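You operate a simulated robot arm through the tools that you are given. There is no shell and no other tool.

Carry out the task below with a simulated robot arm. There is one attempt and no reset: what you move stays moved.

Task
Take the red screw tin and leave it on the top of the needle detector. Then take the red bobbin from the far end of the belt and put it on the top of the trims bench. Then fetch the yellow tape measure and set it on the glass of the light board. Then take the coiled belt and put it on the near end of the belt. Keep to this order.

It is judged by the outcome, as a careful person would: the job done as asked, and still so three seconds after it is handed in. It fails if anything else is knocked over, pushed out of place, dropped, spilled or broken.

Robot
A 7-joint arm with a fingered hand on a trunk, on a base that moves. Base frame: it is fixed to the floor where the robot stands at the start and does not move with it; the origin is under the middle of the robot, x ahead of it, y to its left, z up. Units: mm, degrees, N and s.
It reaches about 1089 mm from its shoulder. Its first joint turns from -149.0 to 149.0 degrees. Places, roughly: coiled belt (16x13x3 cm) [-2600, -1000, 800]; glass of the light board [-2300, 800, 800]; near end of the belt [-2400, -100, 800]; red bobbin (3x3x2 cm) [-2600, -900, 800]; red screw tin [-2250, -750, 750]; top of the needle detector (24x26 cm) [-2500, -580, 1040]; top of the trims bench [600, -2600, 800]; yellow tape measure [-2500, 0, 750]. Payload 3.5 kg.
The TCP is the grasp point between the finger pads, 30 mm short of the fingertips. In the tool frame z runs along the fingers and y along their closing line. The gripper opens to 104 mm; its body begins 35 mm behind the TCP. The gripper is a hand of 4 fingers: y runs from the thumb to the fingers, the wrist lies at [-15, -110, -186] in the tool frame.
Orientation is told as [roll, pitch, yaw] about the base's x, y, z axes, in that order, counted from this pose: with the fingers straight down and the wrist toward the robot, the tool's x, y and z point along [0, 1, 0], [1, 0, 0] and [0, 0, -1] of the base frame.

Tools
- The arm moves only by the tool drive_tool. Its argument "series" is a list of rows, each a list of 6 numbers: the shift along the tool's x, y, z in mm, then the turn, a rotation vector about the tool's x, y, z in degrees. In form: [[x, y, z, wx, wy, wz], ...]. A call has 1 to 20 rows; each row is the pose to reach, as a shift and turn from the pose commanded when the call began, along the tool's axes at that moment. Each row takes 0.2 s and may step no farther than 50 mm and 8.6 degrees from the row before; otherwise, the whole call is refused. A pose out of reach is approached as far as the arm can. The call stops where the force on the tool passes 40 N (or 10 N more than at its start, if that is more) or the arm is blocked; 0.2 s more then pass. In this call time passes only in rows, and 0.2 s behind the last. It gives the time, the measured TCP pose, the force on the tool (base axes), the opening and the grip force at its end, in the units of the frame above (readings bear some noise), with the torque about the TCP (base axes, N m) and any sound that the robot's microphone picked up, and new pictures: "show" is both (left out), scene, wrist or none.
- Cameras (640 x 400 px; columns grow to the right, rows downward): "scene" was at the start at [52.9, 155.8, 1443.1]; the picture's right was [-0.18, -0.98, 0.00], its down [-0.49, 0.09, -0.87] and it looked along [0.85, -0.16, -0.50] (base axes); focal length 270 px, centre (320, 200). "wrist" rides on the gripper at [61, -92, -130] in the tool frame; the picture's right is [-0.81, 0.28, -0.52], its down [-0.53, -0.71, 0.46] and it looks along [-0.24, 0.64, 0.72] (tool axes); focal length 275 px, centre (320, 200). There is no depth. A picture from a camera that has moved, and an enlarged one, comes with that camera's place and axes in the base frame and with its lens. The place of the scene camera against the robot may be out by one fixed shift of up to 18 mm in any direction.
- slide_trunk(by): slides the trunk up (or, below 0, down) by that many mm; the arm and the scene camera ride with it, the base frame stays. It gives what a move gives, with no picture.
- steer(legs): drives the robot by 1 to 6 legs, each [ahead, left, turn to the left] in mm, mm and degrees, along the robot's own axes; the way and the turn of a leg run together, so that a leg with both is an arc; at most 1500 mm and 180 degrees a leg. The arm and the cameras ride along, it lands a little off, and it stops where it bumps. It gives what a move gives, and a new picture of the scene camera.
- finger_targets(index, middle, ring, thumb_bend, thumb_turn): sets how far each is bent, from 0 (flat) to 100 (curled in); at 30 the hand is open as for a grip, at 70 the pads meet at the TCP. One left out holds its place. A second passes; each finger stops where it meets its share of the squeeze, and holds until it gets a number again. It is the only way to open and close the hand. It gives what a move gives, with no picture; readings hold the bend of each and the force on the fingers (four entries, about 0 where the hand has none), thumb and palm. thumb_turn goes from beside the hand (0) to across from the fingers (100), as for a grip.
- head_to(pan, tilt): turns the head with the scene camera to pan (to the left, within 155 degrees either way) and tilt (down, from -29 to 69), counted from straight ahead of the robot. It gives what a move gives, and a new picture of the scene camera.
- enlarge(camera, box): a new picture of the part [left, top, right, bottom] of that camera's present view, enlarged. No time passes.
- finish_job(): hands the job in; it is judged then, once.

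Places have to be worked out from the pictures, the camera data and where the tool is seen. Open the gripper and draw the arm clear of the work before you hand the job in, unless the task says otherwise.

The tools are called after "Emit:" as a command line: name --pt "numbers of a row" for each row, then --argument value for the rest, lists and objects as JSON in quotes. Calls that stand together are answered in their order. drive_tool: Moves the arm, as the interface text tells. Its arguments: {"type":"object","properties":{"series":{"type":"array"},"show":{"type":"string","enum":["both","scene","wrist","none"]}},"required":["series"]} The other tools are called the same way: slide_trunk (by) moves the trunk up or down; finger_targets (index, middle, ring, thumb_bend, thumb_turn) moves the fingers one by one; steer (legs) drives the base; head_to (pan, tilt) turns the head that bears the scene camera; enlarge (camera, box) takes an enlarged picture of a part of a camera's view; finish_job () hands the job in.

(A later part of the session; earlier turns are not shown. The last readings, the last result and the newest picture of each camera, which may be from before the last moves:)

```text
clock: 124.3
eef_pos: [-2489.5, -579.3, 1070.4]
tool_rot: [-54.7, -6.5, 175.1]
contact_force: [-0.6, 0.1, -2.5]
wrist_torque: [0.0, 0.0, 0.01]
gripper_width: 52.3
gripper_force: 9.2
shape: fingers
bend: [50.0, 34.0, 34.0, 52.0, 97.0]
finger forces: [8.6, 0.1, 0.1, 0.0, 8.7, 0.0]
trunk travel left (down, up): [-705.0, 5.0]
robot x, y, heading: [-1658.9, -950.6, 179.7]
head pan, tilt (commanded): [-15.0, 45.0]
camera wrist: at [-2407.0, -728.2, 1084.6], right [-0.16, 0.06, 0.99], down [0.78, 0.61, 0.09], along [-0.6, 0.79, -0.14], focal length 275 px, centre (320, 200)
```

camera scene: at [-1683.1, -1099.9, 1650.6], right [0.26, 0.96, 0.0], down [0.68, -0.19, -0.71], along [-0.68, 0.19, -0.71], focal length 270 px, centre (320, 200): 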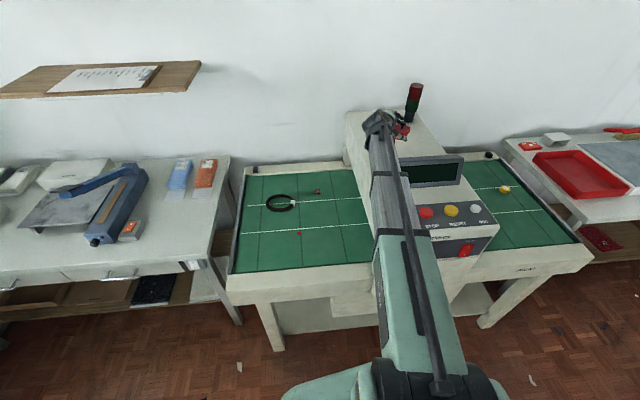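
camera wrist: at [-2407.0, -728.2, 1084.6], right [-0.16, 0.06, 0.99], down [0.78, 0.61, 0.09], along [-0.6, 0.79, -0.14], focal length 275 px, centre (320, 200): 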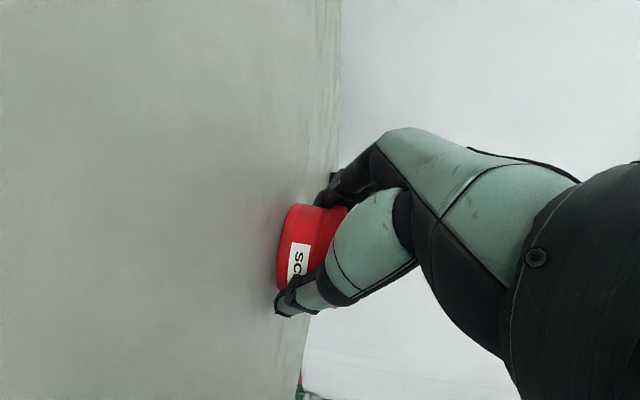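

Still free; I continue creeping down in ~2 mm steps.

Emit:
drive_tool --pt "0.8 -0.1 0.6 0 0 0" --pt "1.6 -0.2 1.1 0 0 0" --show "none"

Emit:
drive_tool --pt "0.8 -0.1 0.6 0 0 0" --pt "1.6 -0.2 1.1 0 0 0" --show "none"

Emit:
drive_tool --pt "0.8 -0.1 0.6 0 0 0" --pt "1.6 -0.2 1.1 0 0 0" --show "wrist"

```text
clock: 124.9
eef_pos: [-2490.2, -579.2, 1069.3]
tool_rot: [-54.8, -6.6, 175.1]
contact_force: [0.0, -0.8, 0.5]
wrist_torque: [0.02, -0.07, 0.0]
gripper_width: 51.8
gripper_force: 9.3
shape: fingers
bend: [50.0, 34.0, 34.0, 52.0, 97.0]
finger forces: [9.4, 0.0, 0.1, 0.0, 9.0, 0.0]
trunk travel left (down, up): [-705.0, 5.0]
robot x, y, heading: [-1656.0, -951.3, 179.8]
head pan, tilt (commanded): [-15.0, 45.0]
```

```text
clock: 125.5
eef_pos: [-2489.6, -579.3, 1068.8]
tool_rot: [-54.8, -6.6, 175.1]
contact_force: [-0.5, -0.9, 2.9]
wrist_torque: [0.05, 0.0, 0.0]
gripper_width: 52.2
gripper_force: 9.5
shape: fingers
bend: [50.0, 34.0, 34.0, 52.0, 98.0]
finger forces: [9.6, 0.0, 0.1, 0.0, 9.4, 0.0]
trunk travel left (down, up): [-705.0, 5.0]
robot x, y, heading: [-1657.8, -956.1, 179.8]
head pan, tilt (commanded): [-15.0, 45.0]
```

```text
clock: 126.1
eef_pos: [-2490.0, -578.4, 1066.3]
tool_rot: [-54.8, -6.5, 175.1]
contact_force: [-0.9, -3.4, 9.7]
wrist_torque: [0.13, 0.0, -0.03]
gripper_width: 51.9
gripper_force: 10.5
shape: fingers
bend: [50.0, 34.0, 34.0, 52.0, 99.0]
finger forces: [9.4, 0.0, 0.0, 0.0, 10.5, 0.1]
trunk travel left (down, up): [-705.0, 5.0]
robot x, y, heading: [-1658.2, -954.1, 179.7]
head pan, tilt (commanded): [-15.0, 45.0]
camera wrist: at [-2406.4, -727.9, 1079.3], right [-0.16, 0.06, 0.99], down [0.78, 0.61, 0.09], along [-0.6, 0.79, -0.14], focal length 275 px, centre (320, 200)
```

wrist: 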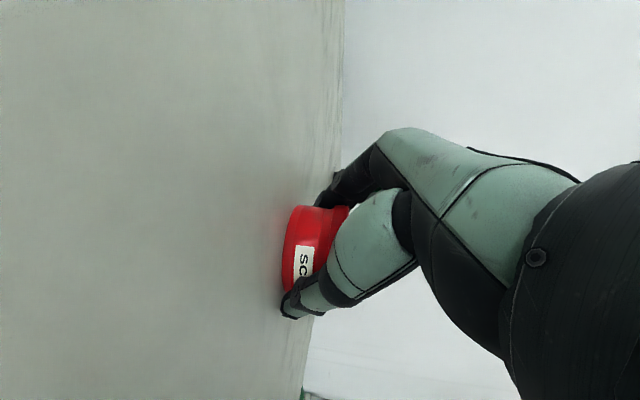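

The tin stands on the surface (about 10 N). I ease up 2 mm, then open thumb and index together gradually.

Emit:
drive_tool --pt "-1.6 0.2 -1.1 0 0 0" --show "none"

Emit:
finger_targets --index 49 --middle 34 --ring 34 --thumb_bend 50

Emit:
finger_targets --index 43 --middle 34 --ring 34 --thumb_bend 43

Emit:
enlarge --camera "wrist" --box '[240, 170, 400, 370]'

Emit:
enlarge --camera "scene" --box '[370, 100, 430, 150]'

```text
clock: 126.5
eef_pos: [-2489.0, -578.8, 1066.2]
tool_rot: [-54.6, -6.5, 175.0]
contact_force: [-1.9, -2.0, 4.1]
wrist_torque: [0.08, 0.01, 0.01]
gripper_width: 51.8
gripper_force: 9.5
shape: fingers
bend: [50.0, 34.0, 34.0, 52.0, 98.0]
finger forces: [10.4, 0.1, 0.0, 0.1, 8.8, 0.0]
trunk travel left (down, up): [-705.0, 5.0]
robot x, y, heading: [-1658.0, -954.7, 179.4]
head pan, tilt (commanded): [-15.0, 45.0]
```

```text
clock: 127.5
eef_pos: [-2488.4, -578.8, 1066.6]
tool_rot: [-54.7, -6.4, 175.1]
contact_force: [0.3, -0.4, 0.5]
wrist_torque: [0.02, -0.04, 0.03]
gripper_width: 55.7
gripper_force: 1.6
shape: fingers
bend: [48.0, 34.0, 34.0, 49.0, 98.0]
finger forces: [1.0, 0.0, 0.0, 0.0, 1.7, 0.1]
trunk travel left (down, up): [-705.0, 5.0]
robot x, y, heading: [-1655.6, -953.2, 179.5]
head pan, tilt (commanded): [-15.0, 45.0]
```

```text
clock: 128.5
eef_pos: [-2490.1, -577.4, 1067.7]
tool_rot: [-54.7, -6.5, 175.1]
contact_force: [0.8, -1.2, 0.5]
wrist_torque: [-0.02, -0.02, 0.03]
gripper_width: 69.3
gripper_force: 0.1
shape: fingers
bend: [43.0, 34.0, 34.0, 44.0, 98.0]
finger forces: [0.0, 0.0, 0.1, 0.1, 0.7, 0.0]
trunk travel left (down, up): [-705.0, 5.0]
robot x, y, heading: [-1659.2, -956.6, 179.5]
head pan, tilt (commanded): [-15.0, 45.0]
```

```text
2.00 times, centred on (320, 270) of wrist
camera zoom: at [-2406.5, -727.6, 1080.7], right [-0.16, 0.06, 0.99], down [0.78, 0.61, 0.09], along [-0.6, 0.79, -0.14], focal length 551 px, centre (320, 60)
```

zoom: 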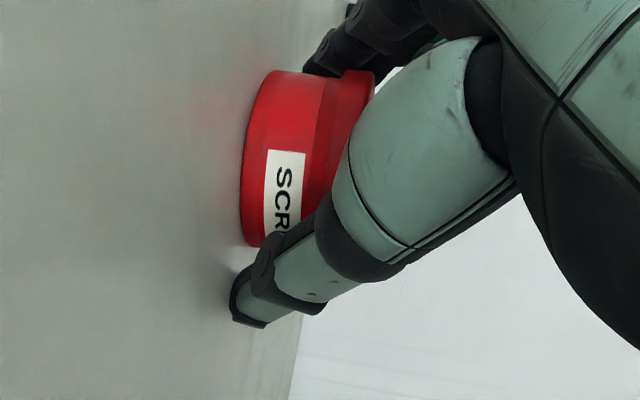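

```text
8.00 times, centred on (400, 125) of scene
camera zoom: at [-1682.8, -1100.4, 1650.6], right [0.26, 0.96, 0.0], down [0.68, -0.19, -0.71], along [-0.68, 0.19, -0.71], focal length 2162 px, centre (-320, 800)
```

zoom: 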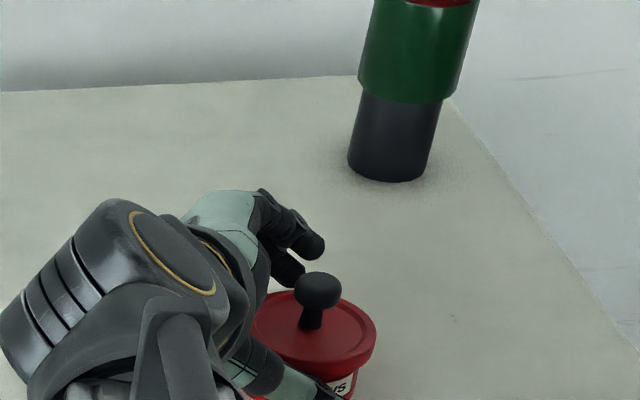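

Released without trouble. I open wider and back the hand out along the finger direction, then inspect the tin.

Emit:
finger_targets --index 33 --middle 32 --ring 32 --thumb_bend 33

Emit:
drive_tool --pt "-3 0.4 -2 0 0 0" --pt "-6 0.8 -20 0 0 0" --pt "-8 1 -45 0 0 0" --pt "-10 1 -75 0 0 0" --pt "-14 1 -105 0 0 0" --pt "-18 1 -135 0 0 0" --show "both"

Emit:
enlarge --camera "wrist" --box '[220, 180, 360, 320]'

Emit:
enlarge --camera "scene" --box '[380, 110, 430, 150]'

```text
clock: 129.5
eef_pos: [-2489.6, -579.2, 1067.0]
tool_rot: [-54.8, -6.4, 175.1]
contact_force: [-0.3, -0.1, -0.1]
wrist_torque: [0.01, -0.01, -0.02]
gripper_width: 95.3
gripper_force: 0.1
shape: fingers
bend: [33.0, 32.0, 32.0, 33.0, 98.0]
finger forces: [0.0, 0.0, 0.0, 0.1, 0.0, 0.0]
trunk travel left (down, up): [-705.0, 5.0]
robot x, y, heading: [-1656.9, -956.8, 179.6]
head pan, tilt (commanded): [-15.0, 45.0]
```

```text
clock: 130.9
eef_pos: [-2488.0, -679.5, 1158.3]
tool_rot: [-54.7, -6.5, 175.0]
contact_force: [-0.3, 0.2, -0.3]
wrist_torque: [0.02, 0.0, 0.01]
gripper_width: 95.5
gripper_force: 0.1
shape: fingers
bend: [33.0, 32.0, 32.0, 33.0, 98.0]
finger forces: [0.0, 0.0, 0.0, 0.0, 0.0, 0.0]
trunk travel left (down, up): [-705.0, 5.0]
robot x, y, heading: [-1657.7, -951.6, 179.7]
head pan, tilt (commanded): [-15.0, 45.0]
camera scene: at [-1682.7, -1100.7, 1650.5], right [0.26, 0.96, 0.0], down [0.68, -0.19, -0.71], along [-0.68, 0.19, -0.71], focal length 270 px, centre (320, 200)
camera wrist: at [-2404.9, -828.3, 1171.4], right [-0.16, 0.06, 0.99], down [0.78, 0.61, 0.09], along [-0.6, 0.79, -0.14], focal length 275 px, centre (320, 200)
```

scene: 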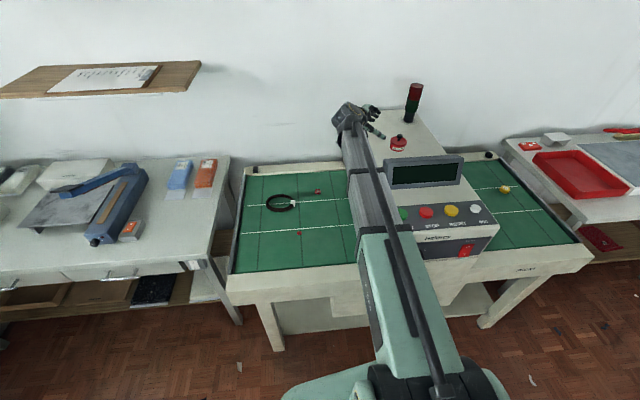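
wrist: 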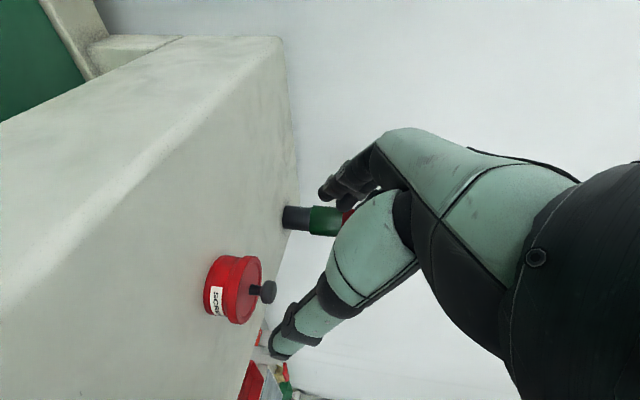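

```text
2.86 times, centred on (290, 250) of wrist
camera zoom: at [-2404.9, -828.3, 1171.4], right [-0.16, 0.06, 0.99], down [0.78, 0.61, 0.09], along [-0.6, 0.79, -0.14], focal length 786 px, centre (406, 57)
```

zoom: 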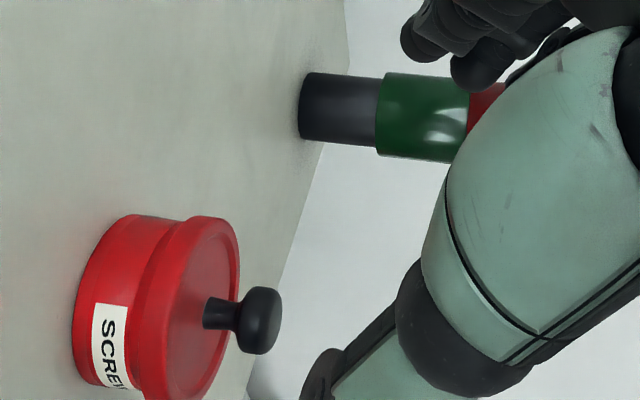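

```text
10.00 times, centred on (405, 130) of scene
camera zoom: at [-1682.7, -1100.7, 1650.5], right [0.26, 0.96, 0.0], down [0.68, -0.19, -0.71], along [-0.68, 0.19, -0.71], focal length 2703 px, centre (-530, 900)
```

zoom: 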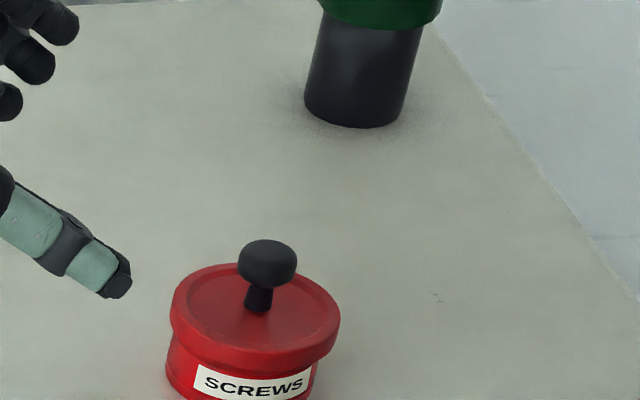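

The tin stands on the detector top with its lid seated. Next the red bobbin at about [-2597, -864]: I draw the hand back over the far end of the belt and undo the 8° twist.

Emit:
drive_tool --pt "18 7 -25 0 0 0" --pt "37 15 -49 0 0 0" --pt "55 22 -74 0 0 0" --pt "73 29 -98 0 0 -2" --pt "92 37 -123 0 0 -5" --pt "110 44 -148 0 0 -8" --show "none"

Emit:
drive_tool --pt "0 0 0 0 8 0" --pt "0 0 0 0 16 0" --pt "0 0 0 0 24 0" --pt "0 0 0 0 32 0" --pt "0 0 0 0 40 0" --pt "0 0 0 0 48 0" --pt "0 0 0 0 55 0" --show "both"

```text
clock: 132.3
eef_pos: [-2551.5, -859.4, 1158.6]
tool_rot: [-55.1, 0.0, 179.6]
contact_force: [0.0, 0.6, -0.1]
wrist_torque: [0.0, 0.0, 0.01]
gripper_width: 95.3
gripper_force: 0.0
shape: fingers
bend: [33.0, 32.0, 32.0, 33.0, 98.0]
finger forces: [0.0, 0.0, 0.1, 0.0, 0.1, 0.0]
trunk travel left (down, up): [-705.0, 5.0]
robot x, y, heading: [-1656.9, -952.7, 179.6]
head pan, tilt (commanded): [-15.0, 45.0]
```

```text
clock: 133.9
eef_pos: [-2549.2, -858.7, 1159.8]
tool_rot: [0.2, -0.1, 179.7]
contact_force: [-0.6, -0.1, 0.1]
wrist_torque: [-0.01, 0.01, -0.01]
gripper_width: 95.2
gripper_force: 0.0
shape: fingers
bend: [33.0, 32.0, 32.0, 33.0, 98.0]
finger forces: [0.0, 0.0, 0.1, 0.1, 0.1, 0.0]
trunk travel left (down, up): [-705.0, 5.0]
robot x, y, heading: [-1657.4, -953.3, 179.4]
head pan, tilt (commanded): [-15.0, 45.0]
camera scene: at [-1682.9, -1100.1, 1650.6], right [0.26, 0.96, 0.0], down [0.68, -0.19, -0.71], along [-0.68, 0.19, -0.71], focal length 270 px, centre (320, 200)
camera wrist: at [-2457.0, -919.9, 1289.3], right [-0.27, 0.81, 0.52], down [0.72, 0.53, -0.46], along [-0.64, 0.25, -0.73], focal length 275 px, centre (320, 200)
```

scene: 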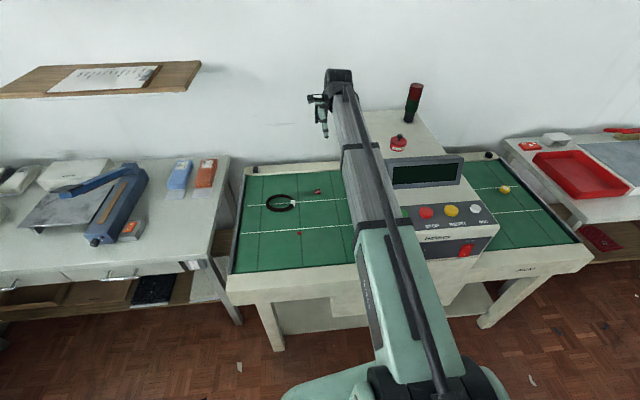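
wrist: 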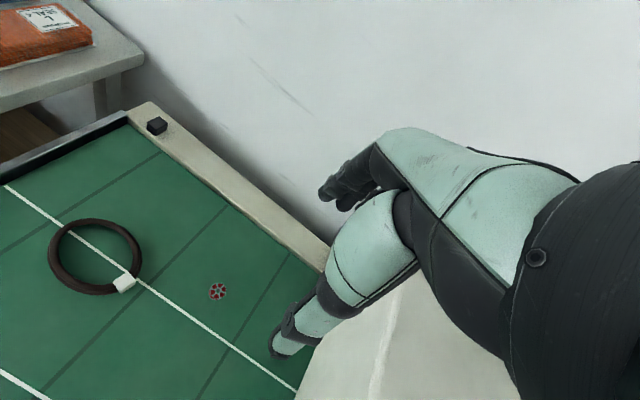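

The bobbin is at about [-2600, -864] in the wrist view. I lower the trunk 250 mm and move above it.

Emit:
slide_trunk --by -250

Emit:
drive_tool --pt "2 17 5 0 0 0" --pt "4 34 15 0 0 0" --pt "5 51 30 0 0 0" --show "both"

Emit:
enlarge --camera "wrist" --box '[200, 230, 360, 350]'

```text
clock: 136.5
eef_pos: [-2551.7, -859.9, 909.3]
tool_rot: [0.0, 0.1, 179.7]
contact_force: [-0.1, 0.5, -0.1]
wrist_torque: [0.01, 0.0, 0.01]
gripper_width: 95.3
gripper_force: 0.0
shape: fingers
bend: [33.0, 32.0, 32.0, 33.0, 98.0]
finger forces: [0.1, 0.0, 0.0, 0.1, 0.0, 0.1]
trunk travel left (down, up): [-455.0, 255.0]
robot x, y, heading: [-1660.3, -954.3, 179.8]
head pan, tilt (commanded): [-15.0, 45.0]
```

```text
clock: 137.3
eef_pos: [-2601.2, -864.1, 880.2]
tool_rot: [0.0, 0.0, 179.7]
contact_force: [0.1, 0.3, -0.6]
wrist_torque: [-0.01, 0.01, -0.02]
gripper_width: 95.3
gripper_force: 0.1
shape: fingers
bend: [33.0, 32.0, 32.0, 33.0, 98.0]
finger forces: [0.0, 0.0, 0.0, 0.1, 0.0, 0.0]
trunk travel left (down, up): [-455.0, 255.0]
robot x, y, heading: [-1657.0, -955.0, 179.7]
head pan, tilt (commanded): [-15.0, 45.0]
camera scene: at [-1682.9, -1100.4, 1400.6], right [0.26, 0.96, 0.0], down [0.68, -0.19, -0.71], along [-0.68, 0.19, -0.71], focal length 270 px, centre (320, 200)
camera wrist: at [-2507.8, -924.6, 1009.3], right [-0.27, 0.81, 0.52], down [0.72, 0.53, -0.46], along [-0.64, 0.25, -0.72], focal length 275 px, centre (320, 200)
```

scene: 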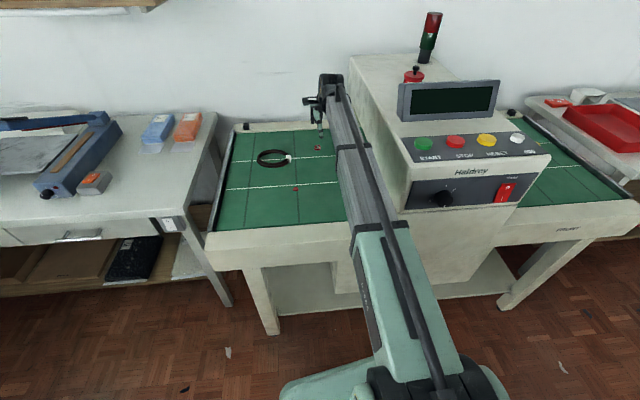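
wrist: 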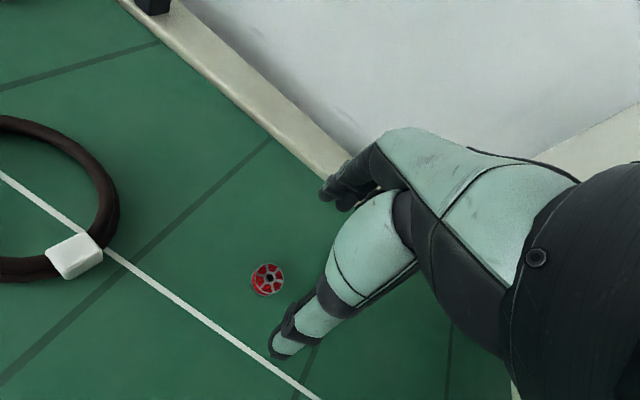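

```text
3.33 times, centred on (280, 290) of wrist
camera zoom: at [-2507.8, -924.6, 1009.3], right [-0.27, 0.81, 0.52], down [0.72, 0.53, -0.46], along [-0.64, 0.25, -0.72], focal length 918 px, centre (453, -100)
```

zoom: 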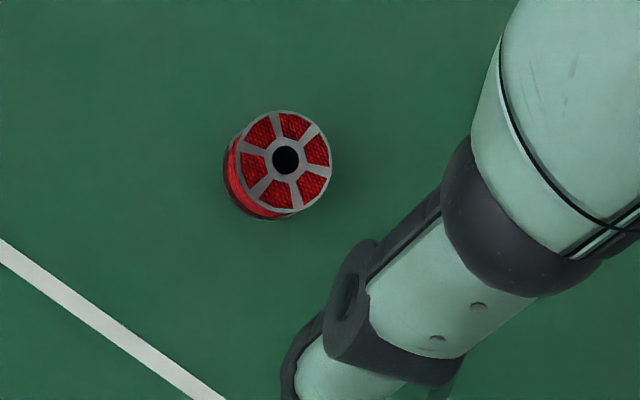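

The bobbin's top centre works out to about [-2603, -864.5]. I descend to z 800 over it with a slight correction.

Emit:
drive_tool --pt "-1 1 25 0 0 0" --pt "-2 2 50 0 0 0" --pt "-2 2 70 0 0 0" --pt "-2 2 80 0 0 0" --show "both"

Emit:
enlarge --camera "wrist" --box '[240, 170, 400, 370]'

Emit:
enlarge --camera "scene" --box '[290, 120, 350, 170]'

```text
clock: 138.3
eef_pos: [-2602.1, -862.3, 798.7]
tool_rot: [0.0, 0.0, 179.7]
contact_force: [-0.4, -0.6, -0.3]
wrist_torque: [-0.03, 0.01, 0.05]
gripper_width: 95.7
gripper_force: 0.0
shape: fingers
bend: [33.0, 32.0, 32.0, 33.0, 98.0]
finger forces: [0.0, 0.1, 0.0, 0.0, 0.1, 0.0]
trunk travel left (down, up): [-455.0, 255.0]
robot x, y, heading: [-1658.9, -952.1, 179.6]
head pan, tilt (commanded): [-15.0, 45.0]
camera scene: at [-1682.9, -1100.4, 1400.6], right [0.26, 0.96, 0.0], down [0.68, -0.19, -0.71], along [-0.68, 0.19, -0.71], focal length 270 px, centre (320, 200)
camera wrist: at [-2510.3, -924.1, 928.7], right [-0.27, 0.81, 0.52], down [0.72, 0.53, -0.46], along [-0.64, 0.25, -0.72], focal length 275 px, centre (320, 200)
```

scene: 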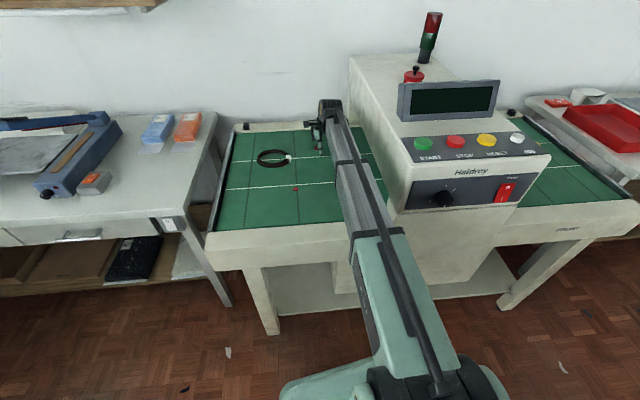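
wrist: 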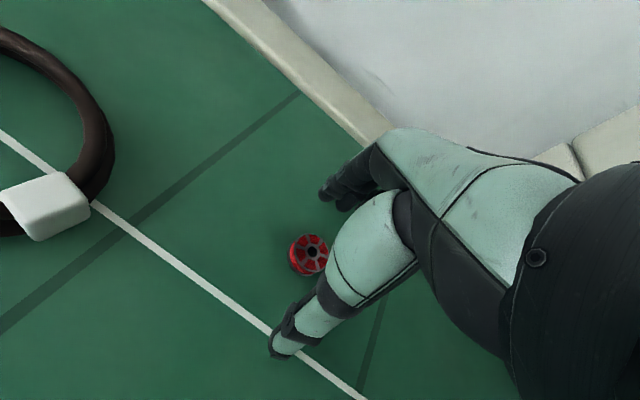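

```text
2.00 times, centred on (320, 270) of wrist
camera zoom: at [-2510.3, -924.1, 928.7], right [-0.27, 0.81, 0.52], down [0.72, 0.53, -0.46], along [-0.64, 0.25, -0.72], focal length 551 px, centre (320, 60)
```

zoom: 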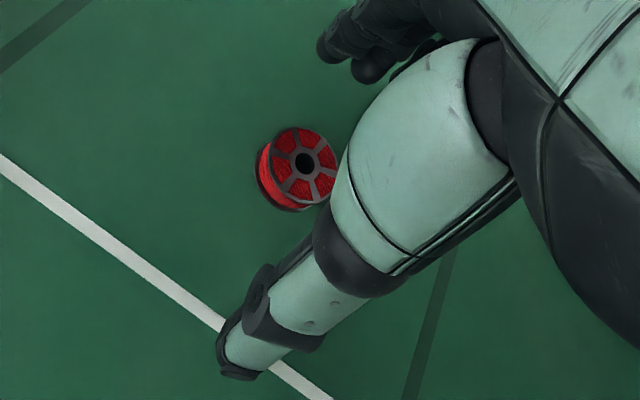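

```text
8.00 times, centred on (320, 145) of scene
camera zoom: at [-1682.9, -1100.4, 1400.6], right [0.26, 0.96, 0.0], down [0.68, -0.19, -0.71], along [-0.68, 0.19, -0.71], focal length 2162 px, centre (320, 640)
```

zoom: 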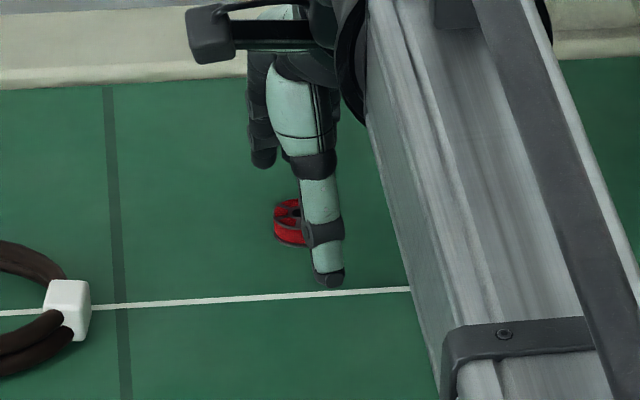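

The bobbin lies between thumb and index. I close these two in steps, keeping middle and ring out of the way.

Emit:
finger_targets --index 52 --middle 33 --ring 33 --thumb_bend 52

Emit:
enlarge --camera "wrist" --box '[240, 170, 400, 370]'

Emit:
enlarge --camera "scene" --box '[290, 120, 350, 170]'

```text
clock: 139.3
eef_pos: [-2602.9, -862.3, 799.6]
tool_rot: [-0.1, 0.0, 179.7]
contact_force: [0.2, 0.4, 0.7]
wrist_torque: [-0.02, -0.01, -0.03]
gripper_width: 47.6
gripper_force: 0.0
shape: fingers
bend: [52.0, 33.0, 33.0, 52.0, 98.0]
finger forces: [0.0, 0.0, 0.0, 0.0, 0.0, 0.0]
trunk travel left (down, up): [-455.0, 255.0]
robot x, y, heading: [-1656.1, -954.3, 179.8]
head pan, tilt (commanded): [-15.0, 45.0]
```

```text
2.00 times, centred on (320, 270) of wrist
camera zoom: at [-2510.2, -924.1, 929.1], right [-0.27, 0.81, 0.52], down [0.72, 0.53, -0.46], along [-0.64, 0.25, -0.72], focal length 551 px, centre (320, 60)
```

zoom: 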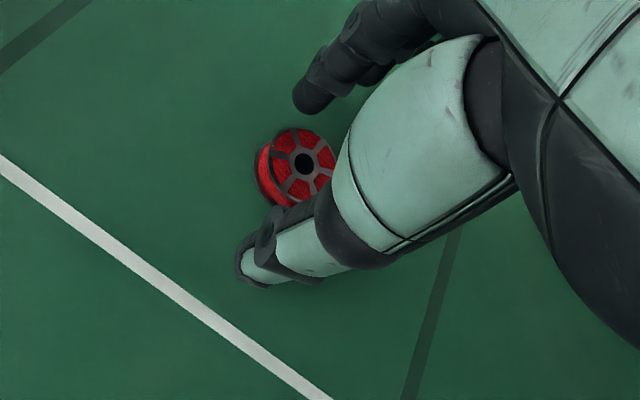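

```text
8.00 times, centred on (320, 145) of scene
camera zoom: at [-1682.9, -1100.4, 1400.6], right [0.26, 0.96, 0.0], down [0.68, -0.19, -0.71], along [-0.68, 0.19, -0.71], focal length 2162 px, centre (320, 640)
```

zoom: 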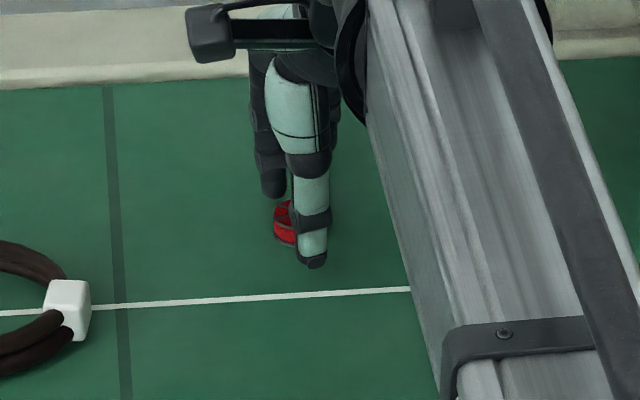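

Thumb and index line up with the bobbin. I lower 3 mm and close further.

Emit:
drive_tool --pt "0 0 3 0 0 0" --show "none"

Emit:
finger_targets --index 57 --middle 33 --ring 33 --thumb_bend 57

Emit:
finger_targets --index 60 --middle 33 --ring 33 --thumb_bend 60

Emit:
enlarge --camera "wrist" --box '[240, 170, 400, 370]'

```text
clock: 139.7
eef_pos: [-2603.7, -863.2, 796.8]
tool_rot: [-0.1, 0.0, 179.7]
contact_force: [0.0, -0.4, 0.6]
wrist_torque: [0.02, -0.01, 0.01]
gripper_width: 47.4
gripper_force: 0.0
shape: fingers
bend: [52.0, 33.0, 33.0, 52.0, 98.0]
finger forces: [0.0, 0.0, 0.0, 0.1, 0.0, 0.0]
trunk travel left (down, up): [-455.0, 255.0]
robot x, y, heading: [-1655.3, -955.1, 179.7]
head pan, tilt (commanded): [-15.0, 45.0]
```

```text
clock: 140.7
eef_pos: [-2603.6, -862.5, 797.1]
tool_rot: [0.0, 0.1, 179.7]
contact_force: [0.1, 1.0, 0.0]
wrist_torque: [-0.01, -0.03, 0.02]
gripper_width: 37.1
gripper_force: 0.1
shape: fingers
bend: [56.0, 33.0, 33.0, 56.0, 98.0]
finger forces: [0.0, 0.0, 0.0, 0.0, 0.0, 0.0]
trunk travel left (down, up): [-455.0, 255.0]
robot x, y, heading: [-1654.7, -949.3, 179.7]
head pan, tilt (commanded): [-15.0, 45.0]
```

```text
clock: 141.7
eef_pos: [-2603.2, -862.5, 797.0]
tool_rot: [0.0, 0.0, 179.7]
contact_force: [0.1, 0.5, 0.2]
wrist_torque: [-0.02, 0.01, 0.01]
gripper_width: 26.8
gripper_force: 0.1
shape: fingers
bend: [60.0, 33.0, 33.0, 60.0, 98.0]
finger forces: [0.0, 0.0, 0.1, 0.0, 0.0, 0.0]
trunk travel left (down, up): [-455.0, 255.0]
robot x, y, heading: [-1660.2, -952.4, 179.7]
head pan, tilt (commanded): [-15.0, 45.0]
```

```text
2.00 times, centred on (320, 270) of wrist
camera zoom: at [-2510.6, -923.9, 926.5], right [-0.27, 0.81, 0.52], down [0.72, 0.53, -0.46], along [-0.64, 0.25, -0.72], focal length 551 px, centre (320, 60)
```

zoom: 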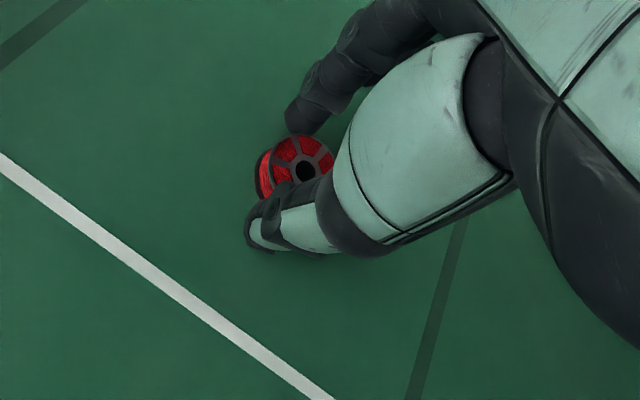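

Nearly touching at 27 mm. I check the side view and continue.

Emit:
enlarge --camera "scene" --box '[290, 120, 350, 170]'

Emit:
finger_targets --index 63 --middle 33 --ring 33 --thumb_bend 63

Emit:
enlarge --camera "wrist" --box '[270, 190, 350, 290]'

```text
8.00 times, centred on (320, 145) of scene
camera zoom: at [-1682.9, -1100.4, 1400.6], right [0.26, 0.96, 0.0], down [0.68, -0.19, -0.71], along [-0.68, 0.19, -0.71], focal length 2162 px, centre (320, 640)
```

zoom: 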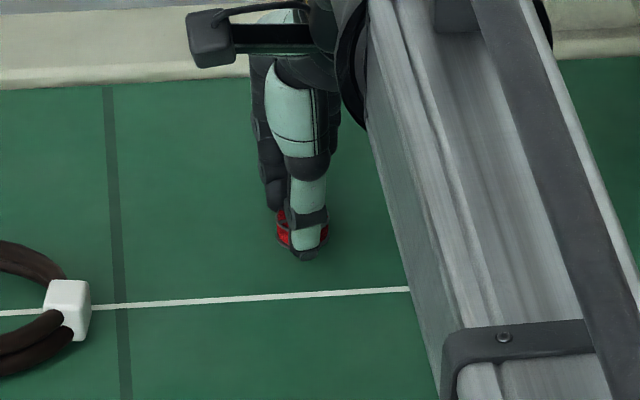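

```text
clock: 142.7
eef_pos: [-2603.7, -862.2, 797.5]
tool_rot: [-0.1, 0.1, 179.6]
contact_force: [0.0, -0.3, 0.0]
wrist_torque: [0.03, 0.01, 0.02]
gripper_width: 22.3
gripper_force: 1.0
shape: fingers
bend: [62.0, 33.0, 33.0, 62.0, 98.0]
finger forces: [0.8, 0.0, 0.0, 0.0, 0.8, 0.0]
trunk travel left (down, up): [-455.0, 255.0]
robot x, y, heading: [-1658.5, -953.7, 179.9]
head pan, tilt (commanded): [-15.0, 45.0]
```

```text
4.00 times, centred on (310, 240) of wrist
camera zoom: at [-2510.6, -923.9, 926.5], right [-0.27, 0.81, 0.52], down [0.72, 0.53, -0.46], along [-0.64, 0.25, -0.72], focal length 1101 px, centre (360, 40)
```

zoom: 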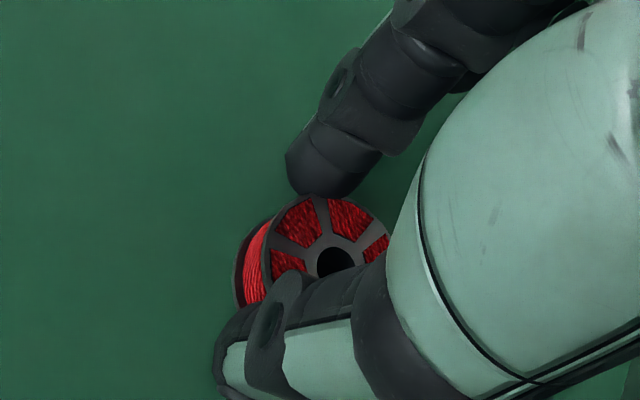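

Contact at 22 mm, but the tips sit at the top flange. I open slightly, go 4 mm lower, and close again.

Emit:
finger_targets --index 57 --middle 33 --ring 33 --thumb_bend 57

Emit:
drive_tool --pt "0 0 2 0 0 0" --pt "0 0 4 0 0 0" --show "none"

Emit:
finger_targets --index 62 --middle 33 --ring 33 --thumb_bend 62

Emit:
finger_targets --index 66 --middle 33 --ring 33 --thumb_bend 66

Emit:
enlarge --camera "wrist" --box '[270, 190, 350, 290]'

```text
clock: 143.7
eef_pos: [-2603.7, -863.3, 796.7]
tool_rot: [0.0, 0.0, 179.7]
contact_force: [-0.5, 0.0, -0.2]
wrist_torque: [0.04, 0.03, 0.03]
gripper_width: 35.9
gripper_force: 0.1
shape: fingers
bend: [56.0, 33.0, 33.0, 56.0, 98.0]
finger forces: [0.0, 0.0, 0.0, 0.1, 0.2, 0.1]
trunk travel left (down, up): [-455.0, 255.0]
robot x, y, heading: [-1656.6, -955.2, 179.6]
head pan, tilt (commanded): [-15.0, 45.0]
```

```text
clock: 144.3
eef_pos: [-2602.8, -862.2, 793.7]
tool_rot: [0.0, 0.0, 179.7]
contact_force: [0.7, -0.5, -0.5]
wrist_torque: [0.01, 0.01, 0.02]
gripper_width: 35.7
gripper_force: 0.0
shape: fingers
bend: [56.0, 33.0, 33.0, 56.0, 98.0]
finger forces: [0.0, 0.1, 0.0, 0.1, 0.1, 0.0]
trunk travel left (down, up): [-455.0, 255.0]
robot x, y, heading: [-1656.0, -953.1, 179.9]
head pan, tilt (commanded): [-15.0, 45.0]
```

```text
clock: 145.3
eef_pos: [-2603.6, -862.0, 794.0]
tool_rot: [0.0, 0.1, 179.7]
contact_force: [0.7, 0.2, 0.5]
wrist_torque: [0.03, 0.04, -0.02]
gripper_width: 23.0
gripper_force: 0.4
shape: fingers
bend: [61.0, 33.0, 33.0, 61.0, 98.0]
finger forces: [0.4, 0.0, 0.0, 0.1, 0.5, 0.0]
trunk travel left (down, up): [-455.0, 255.0]
robot x, y, heading: [-1658.9, -954.8, 179.7]
head pan, tilt (commanded): [-15.0, 45.0]
```

```text
clock: 146.3
eef_pos: [-2602.5, -863.0, 792.9]
tool_rot: [0.0, 0.0, 179.6]
contact_force: [0.0, -0.3, -0.1]
wrist_torque: [-0.03, -0.03, 0.01]
gripper_width: 20.3
gripper_force: 2.4
shape: fingers
bend: [62.0, 33.0, 33.0, 63.0, 97.0]
finger forces: [2.5, 0.1, 0.1, 0.0, 2.5, 0.0]
trunk travel left (down, up): [-455.0, 255.0]
robot x, y, heading: [-1657.9, -951.8, 179.4]
head pan, tilt (commanded): [-15.0, 45.0]
```

```text
4.00 times, centred on (310, 240) of wrist
camera zoom: at [-2510.6, -923.5, 923.0], right [-0.27, 0.81, 0.52], down [0.72, 0.53, -0.46], along [-0.64, 0.25, -0.72], focal length 1101 px, centre (360, 40)
```

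zoom: 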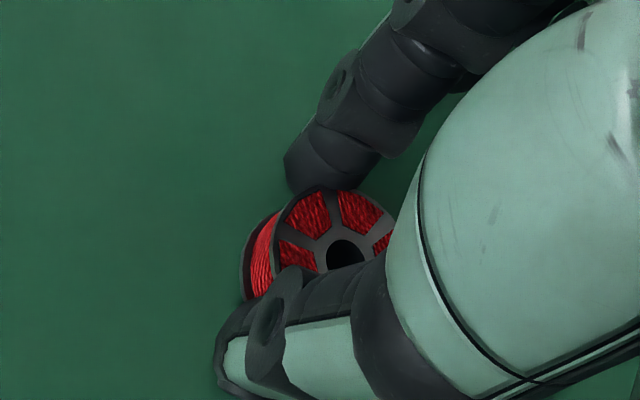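

Both tips now grip at the bobbin's sides with 2.5 N. I firm up a little and lift 15 mm.

Emit:
finger_targets --index 70 --middle 33 --ring 33 --thumb_bend 70

Emit:
drive_tool --pt "0 0 -4 0 0 0" --pt "0 0 -8 0 0 0" --pt "0 0 -15 0 0 0" --show "none"

Emit:
enlarge --camera "wrist" --box '[270, 190, 350, 290]'

Emit:
enlarge --camera "scene" --box '[290, 110, 350, 160]'

```text
clock: 147.3
eef_pos: [-2604.1, -862.6, 794.4]
tool_rot: [0.0, 0.0, 179.7]
contact_force: [-0.1, 0.0, -0.5]
wrist_torque: [0.0, -0.04, -0.02]
gripper_width: 19.1
gripper_force: 4.7
shape: fingers
bend: [63.0, 33.0, 33.0, 64.0, 97.0]
finger forces: [5.0, 0.1, 0.0, 0.1, 5.1, 0.0]
trunk travel left (down, up): [-455.0, 255.0]
robot x, y, heading: [-1659.5, -952.9, 179.9]
head pan, tilt (commanded): [-15.0, 45.0]
```

```text
clock: 148.1
eef_pos: [-2602.5, -861.7, 809.1]
tool_rot: [0.1, 0.0, 179.7]
contact_force: [0.5, -0.1, 0.0]
wrist_torque: [0.01, -0.02, -0.01]
gripper_width: 19.2
gripper_force: 4.3
shape: fingers
bend: [63.0, 33.0, 33.0, 64.0, 97.0]
finger forces: [4.8, 0.0, 0.0, 0.0, 5.0, 0.0]
trunk travel left (down, up): [-455.0, 255.0]
robot x, y, heading: [-1657.0, -954.3, 179.9]
head pan, tilt (commanded): [-15.0, 45.0]
```

```text
4.00 times, centred on (310, 240) of wrist
camera zoom: at [-2509.8, -922.9, 938.1], right [-0.27, 0.81, 0.52], down [0.72, 0.53, -0.46], along [-0.64, 0.25, -0.72], focal length 1101 px, centre (360, 40)
```

zoom: 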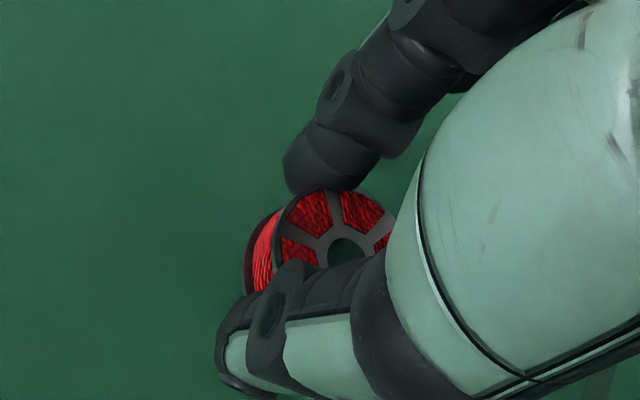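

```text
8.00 times, centred on (320, 135) of scene
camera zoom: at [-1682.9, -1100.4, 1400.6], right [0.26, 0.96, 0.0], down [0.68, -0.19, -0.71], along [-0.68, 0.19, -0.71], focal length 2162 px, centre (320, 720)
```

zoom: 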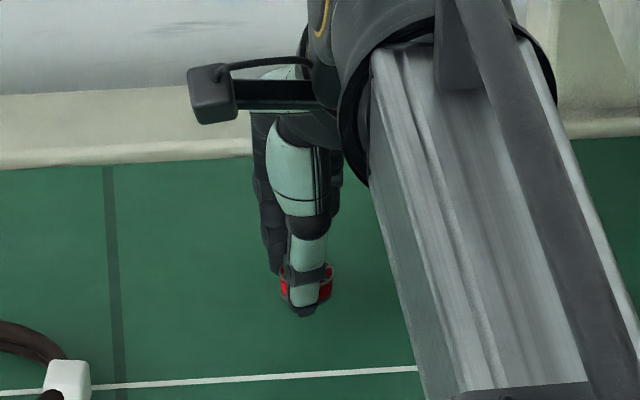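

The bobbin is held (belt visible through its hole). I raise the trunk 200 mm and pull the arm back toward the robot for driving.

Emit:
slide_trunk --by 200

Emit:
drive_tool --pt "0 -25 0 0 0 0" --pt "0 -55 0 0 0 0" --pt "0 -90 0 0 0 0" --pt "0 -125 0 0 0 0" --pt "0 -160 0 0 0 0" --pt "0 -195 0 0 0 0" --pt "0 -230 0 0 0 0" --pt "0 -265 0 0 0 0" --pt "0 -300 0 0 0 0" --pt "0 -330 0 0 0 0" --pt "0 -350 0 0 0 0" --show "both"

```text
clock: 150.3
eef_pos: [-2602.6, -861.0, 1009.3]
tool_rot: [0.1, 0.0, 179.7]
contact_force: [-0.3, 0.2, -0.5]
wrist_torque: [0.01, -0.01, 0.04]
gripper_width: 19.0
gripper_force: 4.9
shape: fingers
bend: [63.0, 33.0, 33.0, 64.0, 97.0]
finger forces: [4.7, 0.1, 0.0, 0.0, 5.1, 0.1]
trunk travel left (down, up): [-655.0, 55.0]
robot x, y, heading: [-1658.1, -957.5, 179.9]
head pan, tilt (commanded): [-15.0, 45.0]
```

```text
clock: 152.7
eef_pos: [-2251.9, -865.5, 1008.8]
tool_rot: [0.0, 0.1, 179.8]
contact_force: [0.0, 0.6, -0.8]
wrist_torque: [-0.02, 0.02, -0.03]
gripper_width: 19.1
gripper_force: 5.1
shape: fingers
bend: [63.0, 33.0, 33.0, 64.0, 97.0]
finger forces: [4.8, 0.0, 0.1, 0.1, 5.1, 0.0]
trunk travel left (down, up): [-655.0, 55.0]
robot x, y, heading: [-1656.2, -957.9, 179.5]
head pan, tilt (commanded): [-15.0, 45.0]
camera scene: at [-1682.6, -1100.4, 1600.6], right [0.26, 0.96, 0.0], down [0.68, -0.19, -0.71], along [-0.68, 0.19, -0.71], focal length 270 px, centre (320, 200)
camera wrist: at [-2159.0, -927.0, 1137.7], right [-0.27, 0.81, 0.52], down [0.72, 0.53, -0.46], along [-0.64, 0.25, -0.72], focal length 275 px, centre (320, 200)
```

scene: 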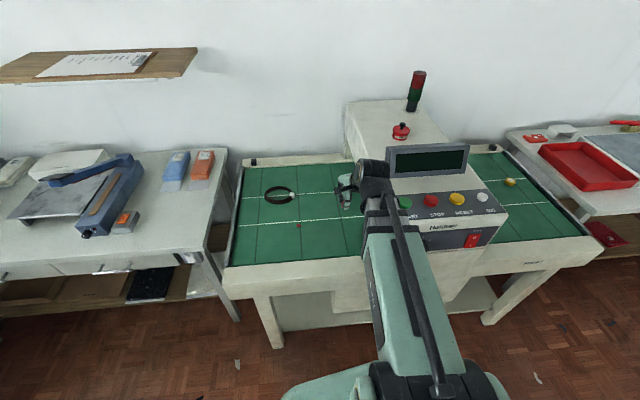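
wrist: 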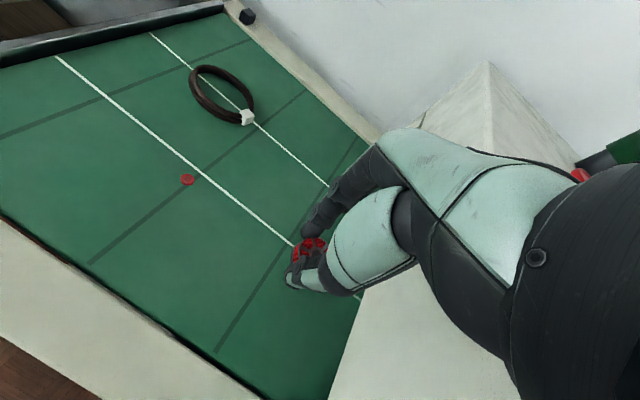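

The arm is drawn in. I look to the robot's left and behind-left to plan the way to the trims bench.

Emit:
head_to --pan 90 --tilt 25

Emit:
head_to --pan 140 --tilt 25

```text
clock: 154.5
eef_pos: [-2253.6, -866.4, 1007.2]
tool_rot: [0.0, -0.1, 179.8]
contact_force: [0.9, 0.5, 0.2]
wrist_torque: [-0.02, -0.01, -0.05]
gripper_width: 19.2
gripper_force: 5.4
shape: fingers
bend: [63.0, 33.0, 33.0, 64.0, 97.0]
finger forces: [4.9, 0.0, 0.0, 0.0, 5.1, 0.1]
trunk travel left (down, up): [-655.0, 55.0]
robot x, y, heading: [-1658.0, -955.3, 179.8]
head pan, tilt (commanded): [90.0, 25.0]
camera scene: at [-1605.0, -1214.0, 1631.2], right [-1.0, 0.01, 0.0], down [0.0, 0.42, -0.91], along [-0.01, -0.91, -0.42], focal length 270 px, centre (320, 200)
```

scene: 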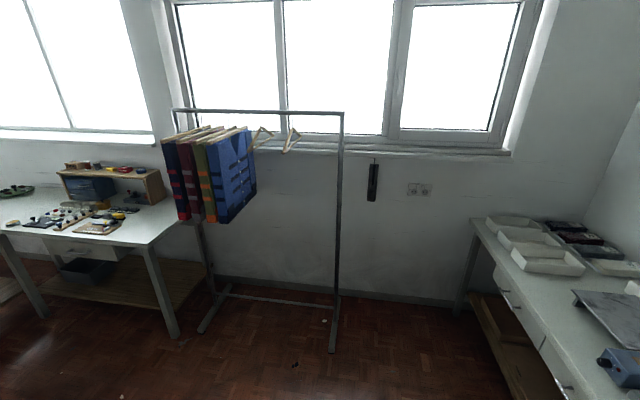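

```text
clock: 155.7
eef_pos: [-2252.8, -865.5, 1009.3]
tool_rot: [0.0, 0.0, 179.7]
contact_force: [-0.1, 0.1, 0.6]
wrist_torque: [0.03, 0.0, 0.02]
gripper_width: 19.2
gripper_force: 4.7
shape: fingers
bend: [63.0, 33.0, 33.0, 64.0, 97.0]
finger forces: [4.8, 0.0, 0.0, 0.0, 5.2, 0.0]
trunk travel left (down, up): [-655.0, 55.0]
robot x, y, heading: [-1658.1, -956.4, 179.5]
head pan, tilt (commanded): [140.0, 25.0]
camera scene: at [-1534.2, -1181.6, 1631.2], right [-0.65, -0.76, 0.0], down [-0.32, 0.27, -0.91], along [0.69, -0.59, -0.42], focal length 270 px, centre (320, 200)
```

scene: 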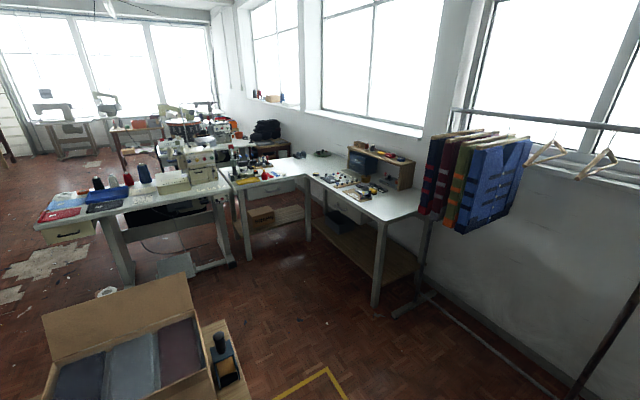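

The L-shaped bench under the window (with trims in boxes) is the trims bench. I enlarge it to look for free table space.

Emit:
enlarge --camera "scene" --box '[210, 120, 430, 260]'

```text
2.86 times, centred on (320, 190) of scene
camera zoom: at [-1534.2, -1181.6, 1631.2], right [-0.65, -0.76, 0.0], down [-0.32, 0.27, -0.91], along [0.69, -0.59, -0.42], focal length 772 px, centre (320, 229)
```

zoom: 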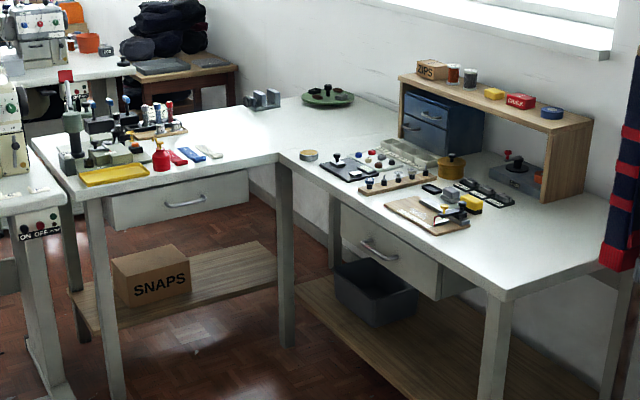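

The L-shaped trims bench has free top near its inner corner, around [560, -2640]. I raise the trunk a bit, back off, and turn left 90° to head down the open floor.

Emit:
slide_trunk --by 50

Emit:
head_to --pan 0 --tilt 35

Emit:
steer --legs '[[-130, 0, 0], [0, 0, 90]]'

```text
clock: 156.6
eef_pos: [-2253.4, -866.0, 1059.1]
tool_rot: [0.1, 0.0, 179.7]
contact_force: [0.4, 0.2, -0.4]
wrist_torque: [-0.02, -0.03, 0.0]
gripper_width: 19.1
gripper_force: 5.0
shape: fingers
bend: [63.0, 33.0, 33.0, 64.0, 97.0]
finger forces: [4.8, 0.1, 0.0, 0.0, 5.1, 0.1]
trunk travel left (down, up): [-705.0, 5.0]
robot x, y, heading: [-1656.5, -950.9, 179.4]
head pan, tilt (commanded): [140.0, 25.0]
```

```text
clock: 158.8
eef_pos: [-2253.4, -866.1, 1058.6]
tool_rot: [-0.1, 0.0, 179.7]
contact_force: [0.0, 0.8, 0.2]
wrist_torque: [0.04, 0.0, 0.0]
gripper_width: 19.1
gripper_force: 5.1
shape: fingers
bend: [63.0, 33.0, 33.0, 64.0, 97.0]
finger forces: [4.8, 0.1, 0.0, 0.0, 5.1, 0.1]
trunk travel left (down, up): [-705.0, 5.0]
robot x, y, heading: [-1659.1, -955.7, 179.7]
head pan, tilt (commanded): [0.0, 35.0]
camera scene: at [-1692.5, -1121.4, 1665.4], right [0.01, 1.0, 0.0], down [0.57, 0.0, -0.82], along [-0.82, 0.0, -0.57], focal length 270 px, centre (320, 200)
```

scene: 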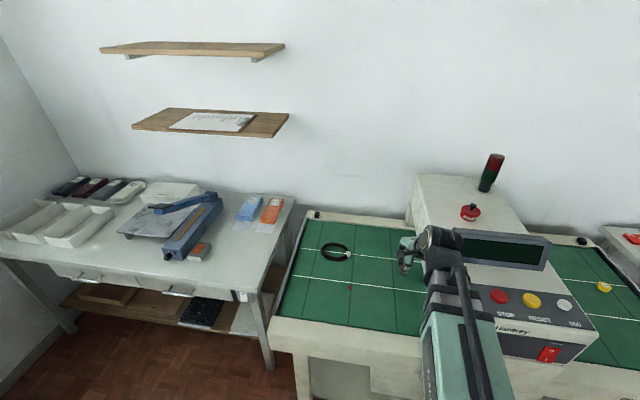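

```text
clock: 164.0
eef_pos: [-1606.5, -1550.3, 1058.2]
tool_rot: [0.1, 0.0, -89.3]
contact_force: [-0.2, 0.3, 0.3]
wrist_torque: [-0.03, 0.03, 0.02]
gripper_width: 18.6
gripper_force: 4.6
shape: fingers
bend: [63.0, 33.0, 33.0, 64.0, 97.0]
finger forces: [4.7, 0.1, 0.0, 0.0, 4.8, 0.1]
trunk travel left (down, up): [-705.0, 5.0]
robot x, y, heading: [-1525.9, -957.3, -89.2]
head pan, tilt (commanded): [0.0, 35.0]
camera scene: at [-1347.8, -993.3, 1665.4], right [-1.0, -0.01, 0.0], down [-0.01, 0.57, -0.82], along [0.01, -0.82, -0.57], focal length 270 px, centre (320, 200)
```

scene: 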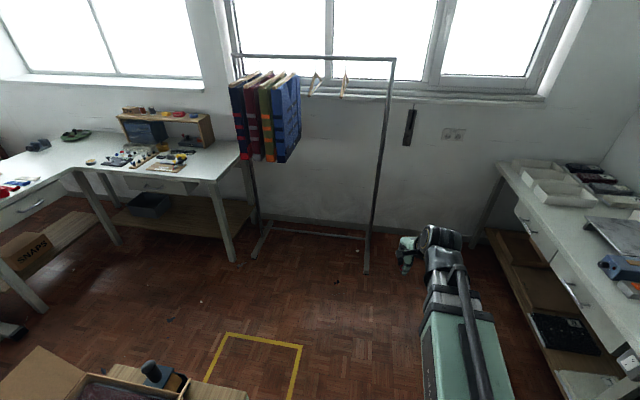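

Heading -89° at [-1526, -957]; the floor ahead is clear between cart and cutter table. I drive ahead 650 mm and turn left to face +x.

Emit:
steer --legs '[[680, -60, 0], [0, 0, 88]]'

```text
clock: 171.4
eef_pos: [-994.1, -1749.8, 1058.8]
tool_rot: [0.0, 0.0, -2.8]
contact_force: [-1.0, -0.4, 0.2]
wrist_torque: [-0.02, 0.02, 0.0]
gripper_width: 18.4
gripper_force: 5.0
shape: fingers
bend: [63.0, 33.0, 33.0, 64.0, 97.0]
finger forces: [4.5, 0.1, 0.1, 0.0, 4.6, 0.0]
trunk travel left (down, up): [-705.0, 5.0]
robot x, y, heading: [-1588.6, -1636.2, -2.4]
head pan, tilt (commanded): [0.0, 35.0]
camera scene: at [-1523.9, -1467.0, 1665.4], right [-0.05, -1.0, 0.0], down [-0.57, 0.03, -0.82], along [0.82, -0.04, -0.57], focal length 270 px, centre (320, 200)
```

scene: 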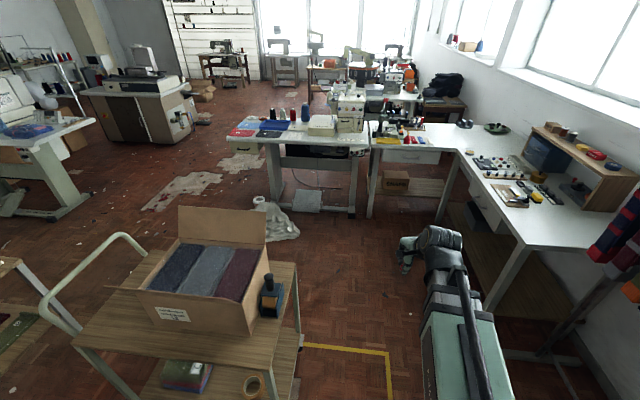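

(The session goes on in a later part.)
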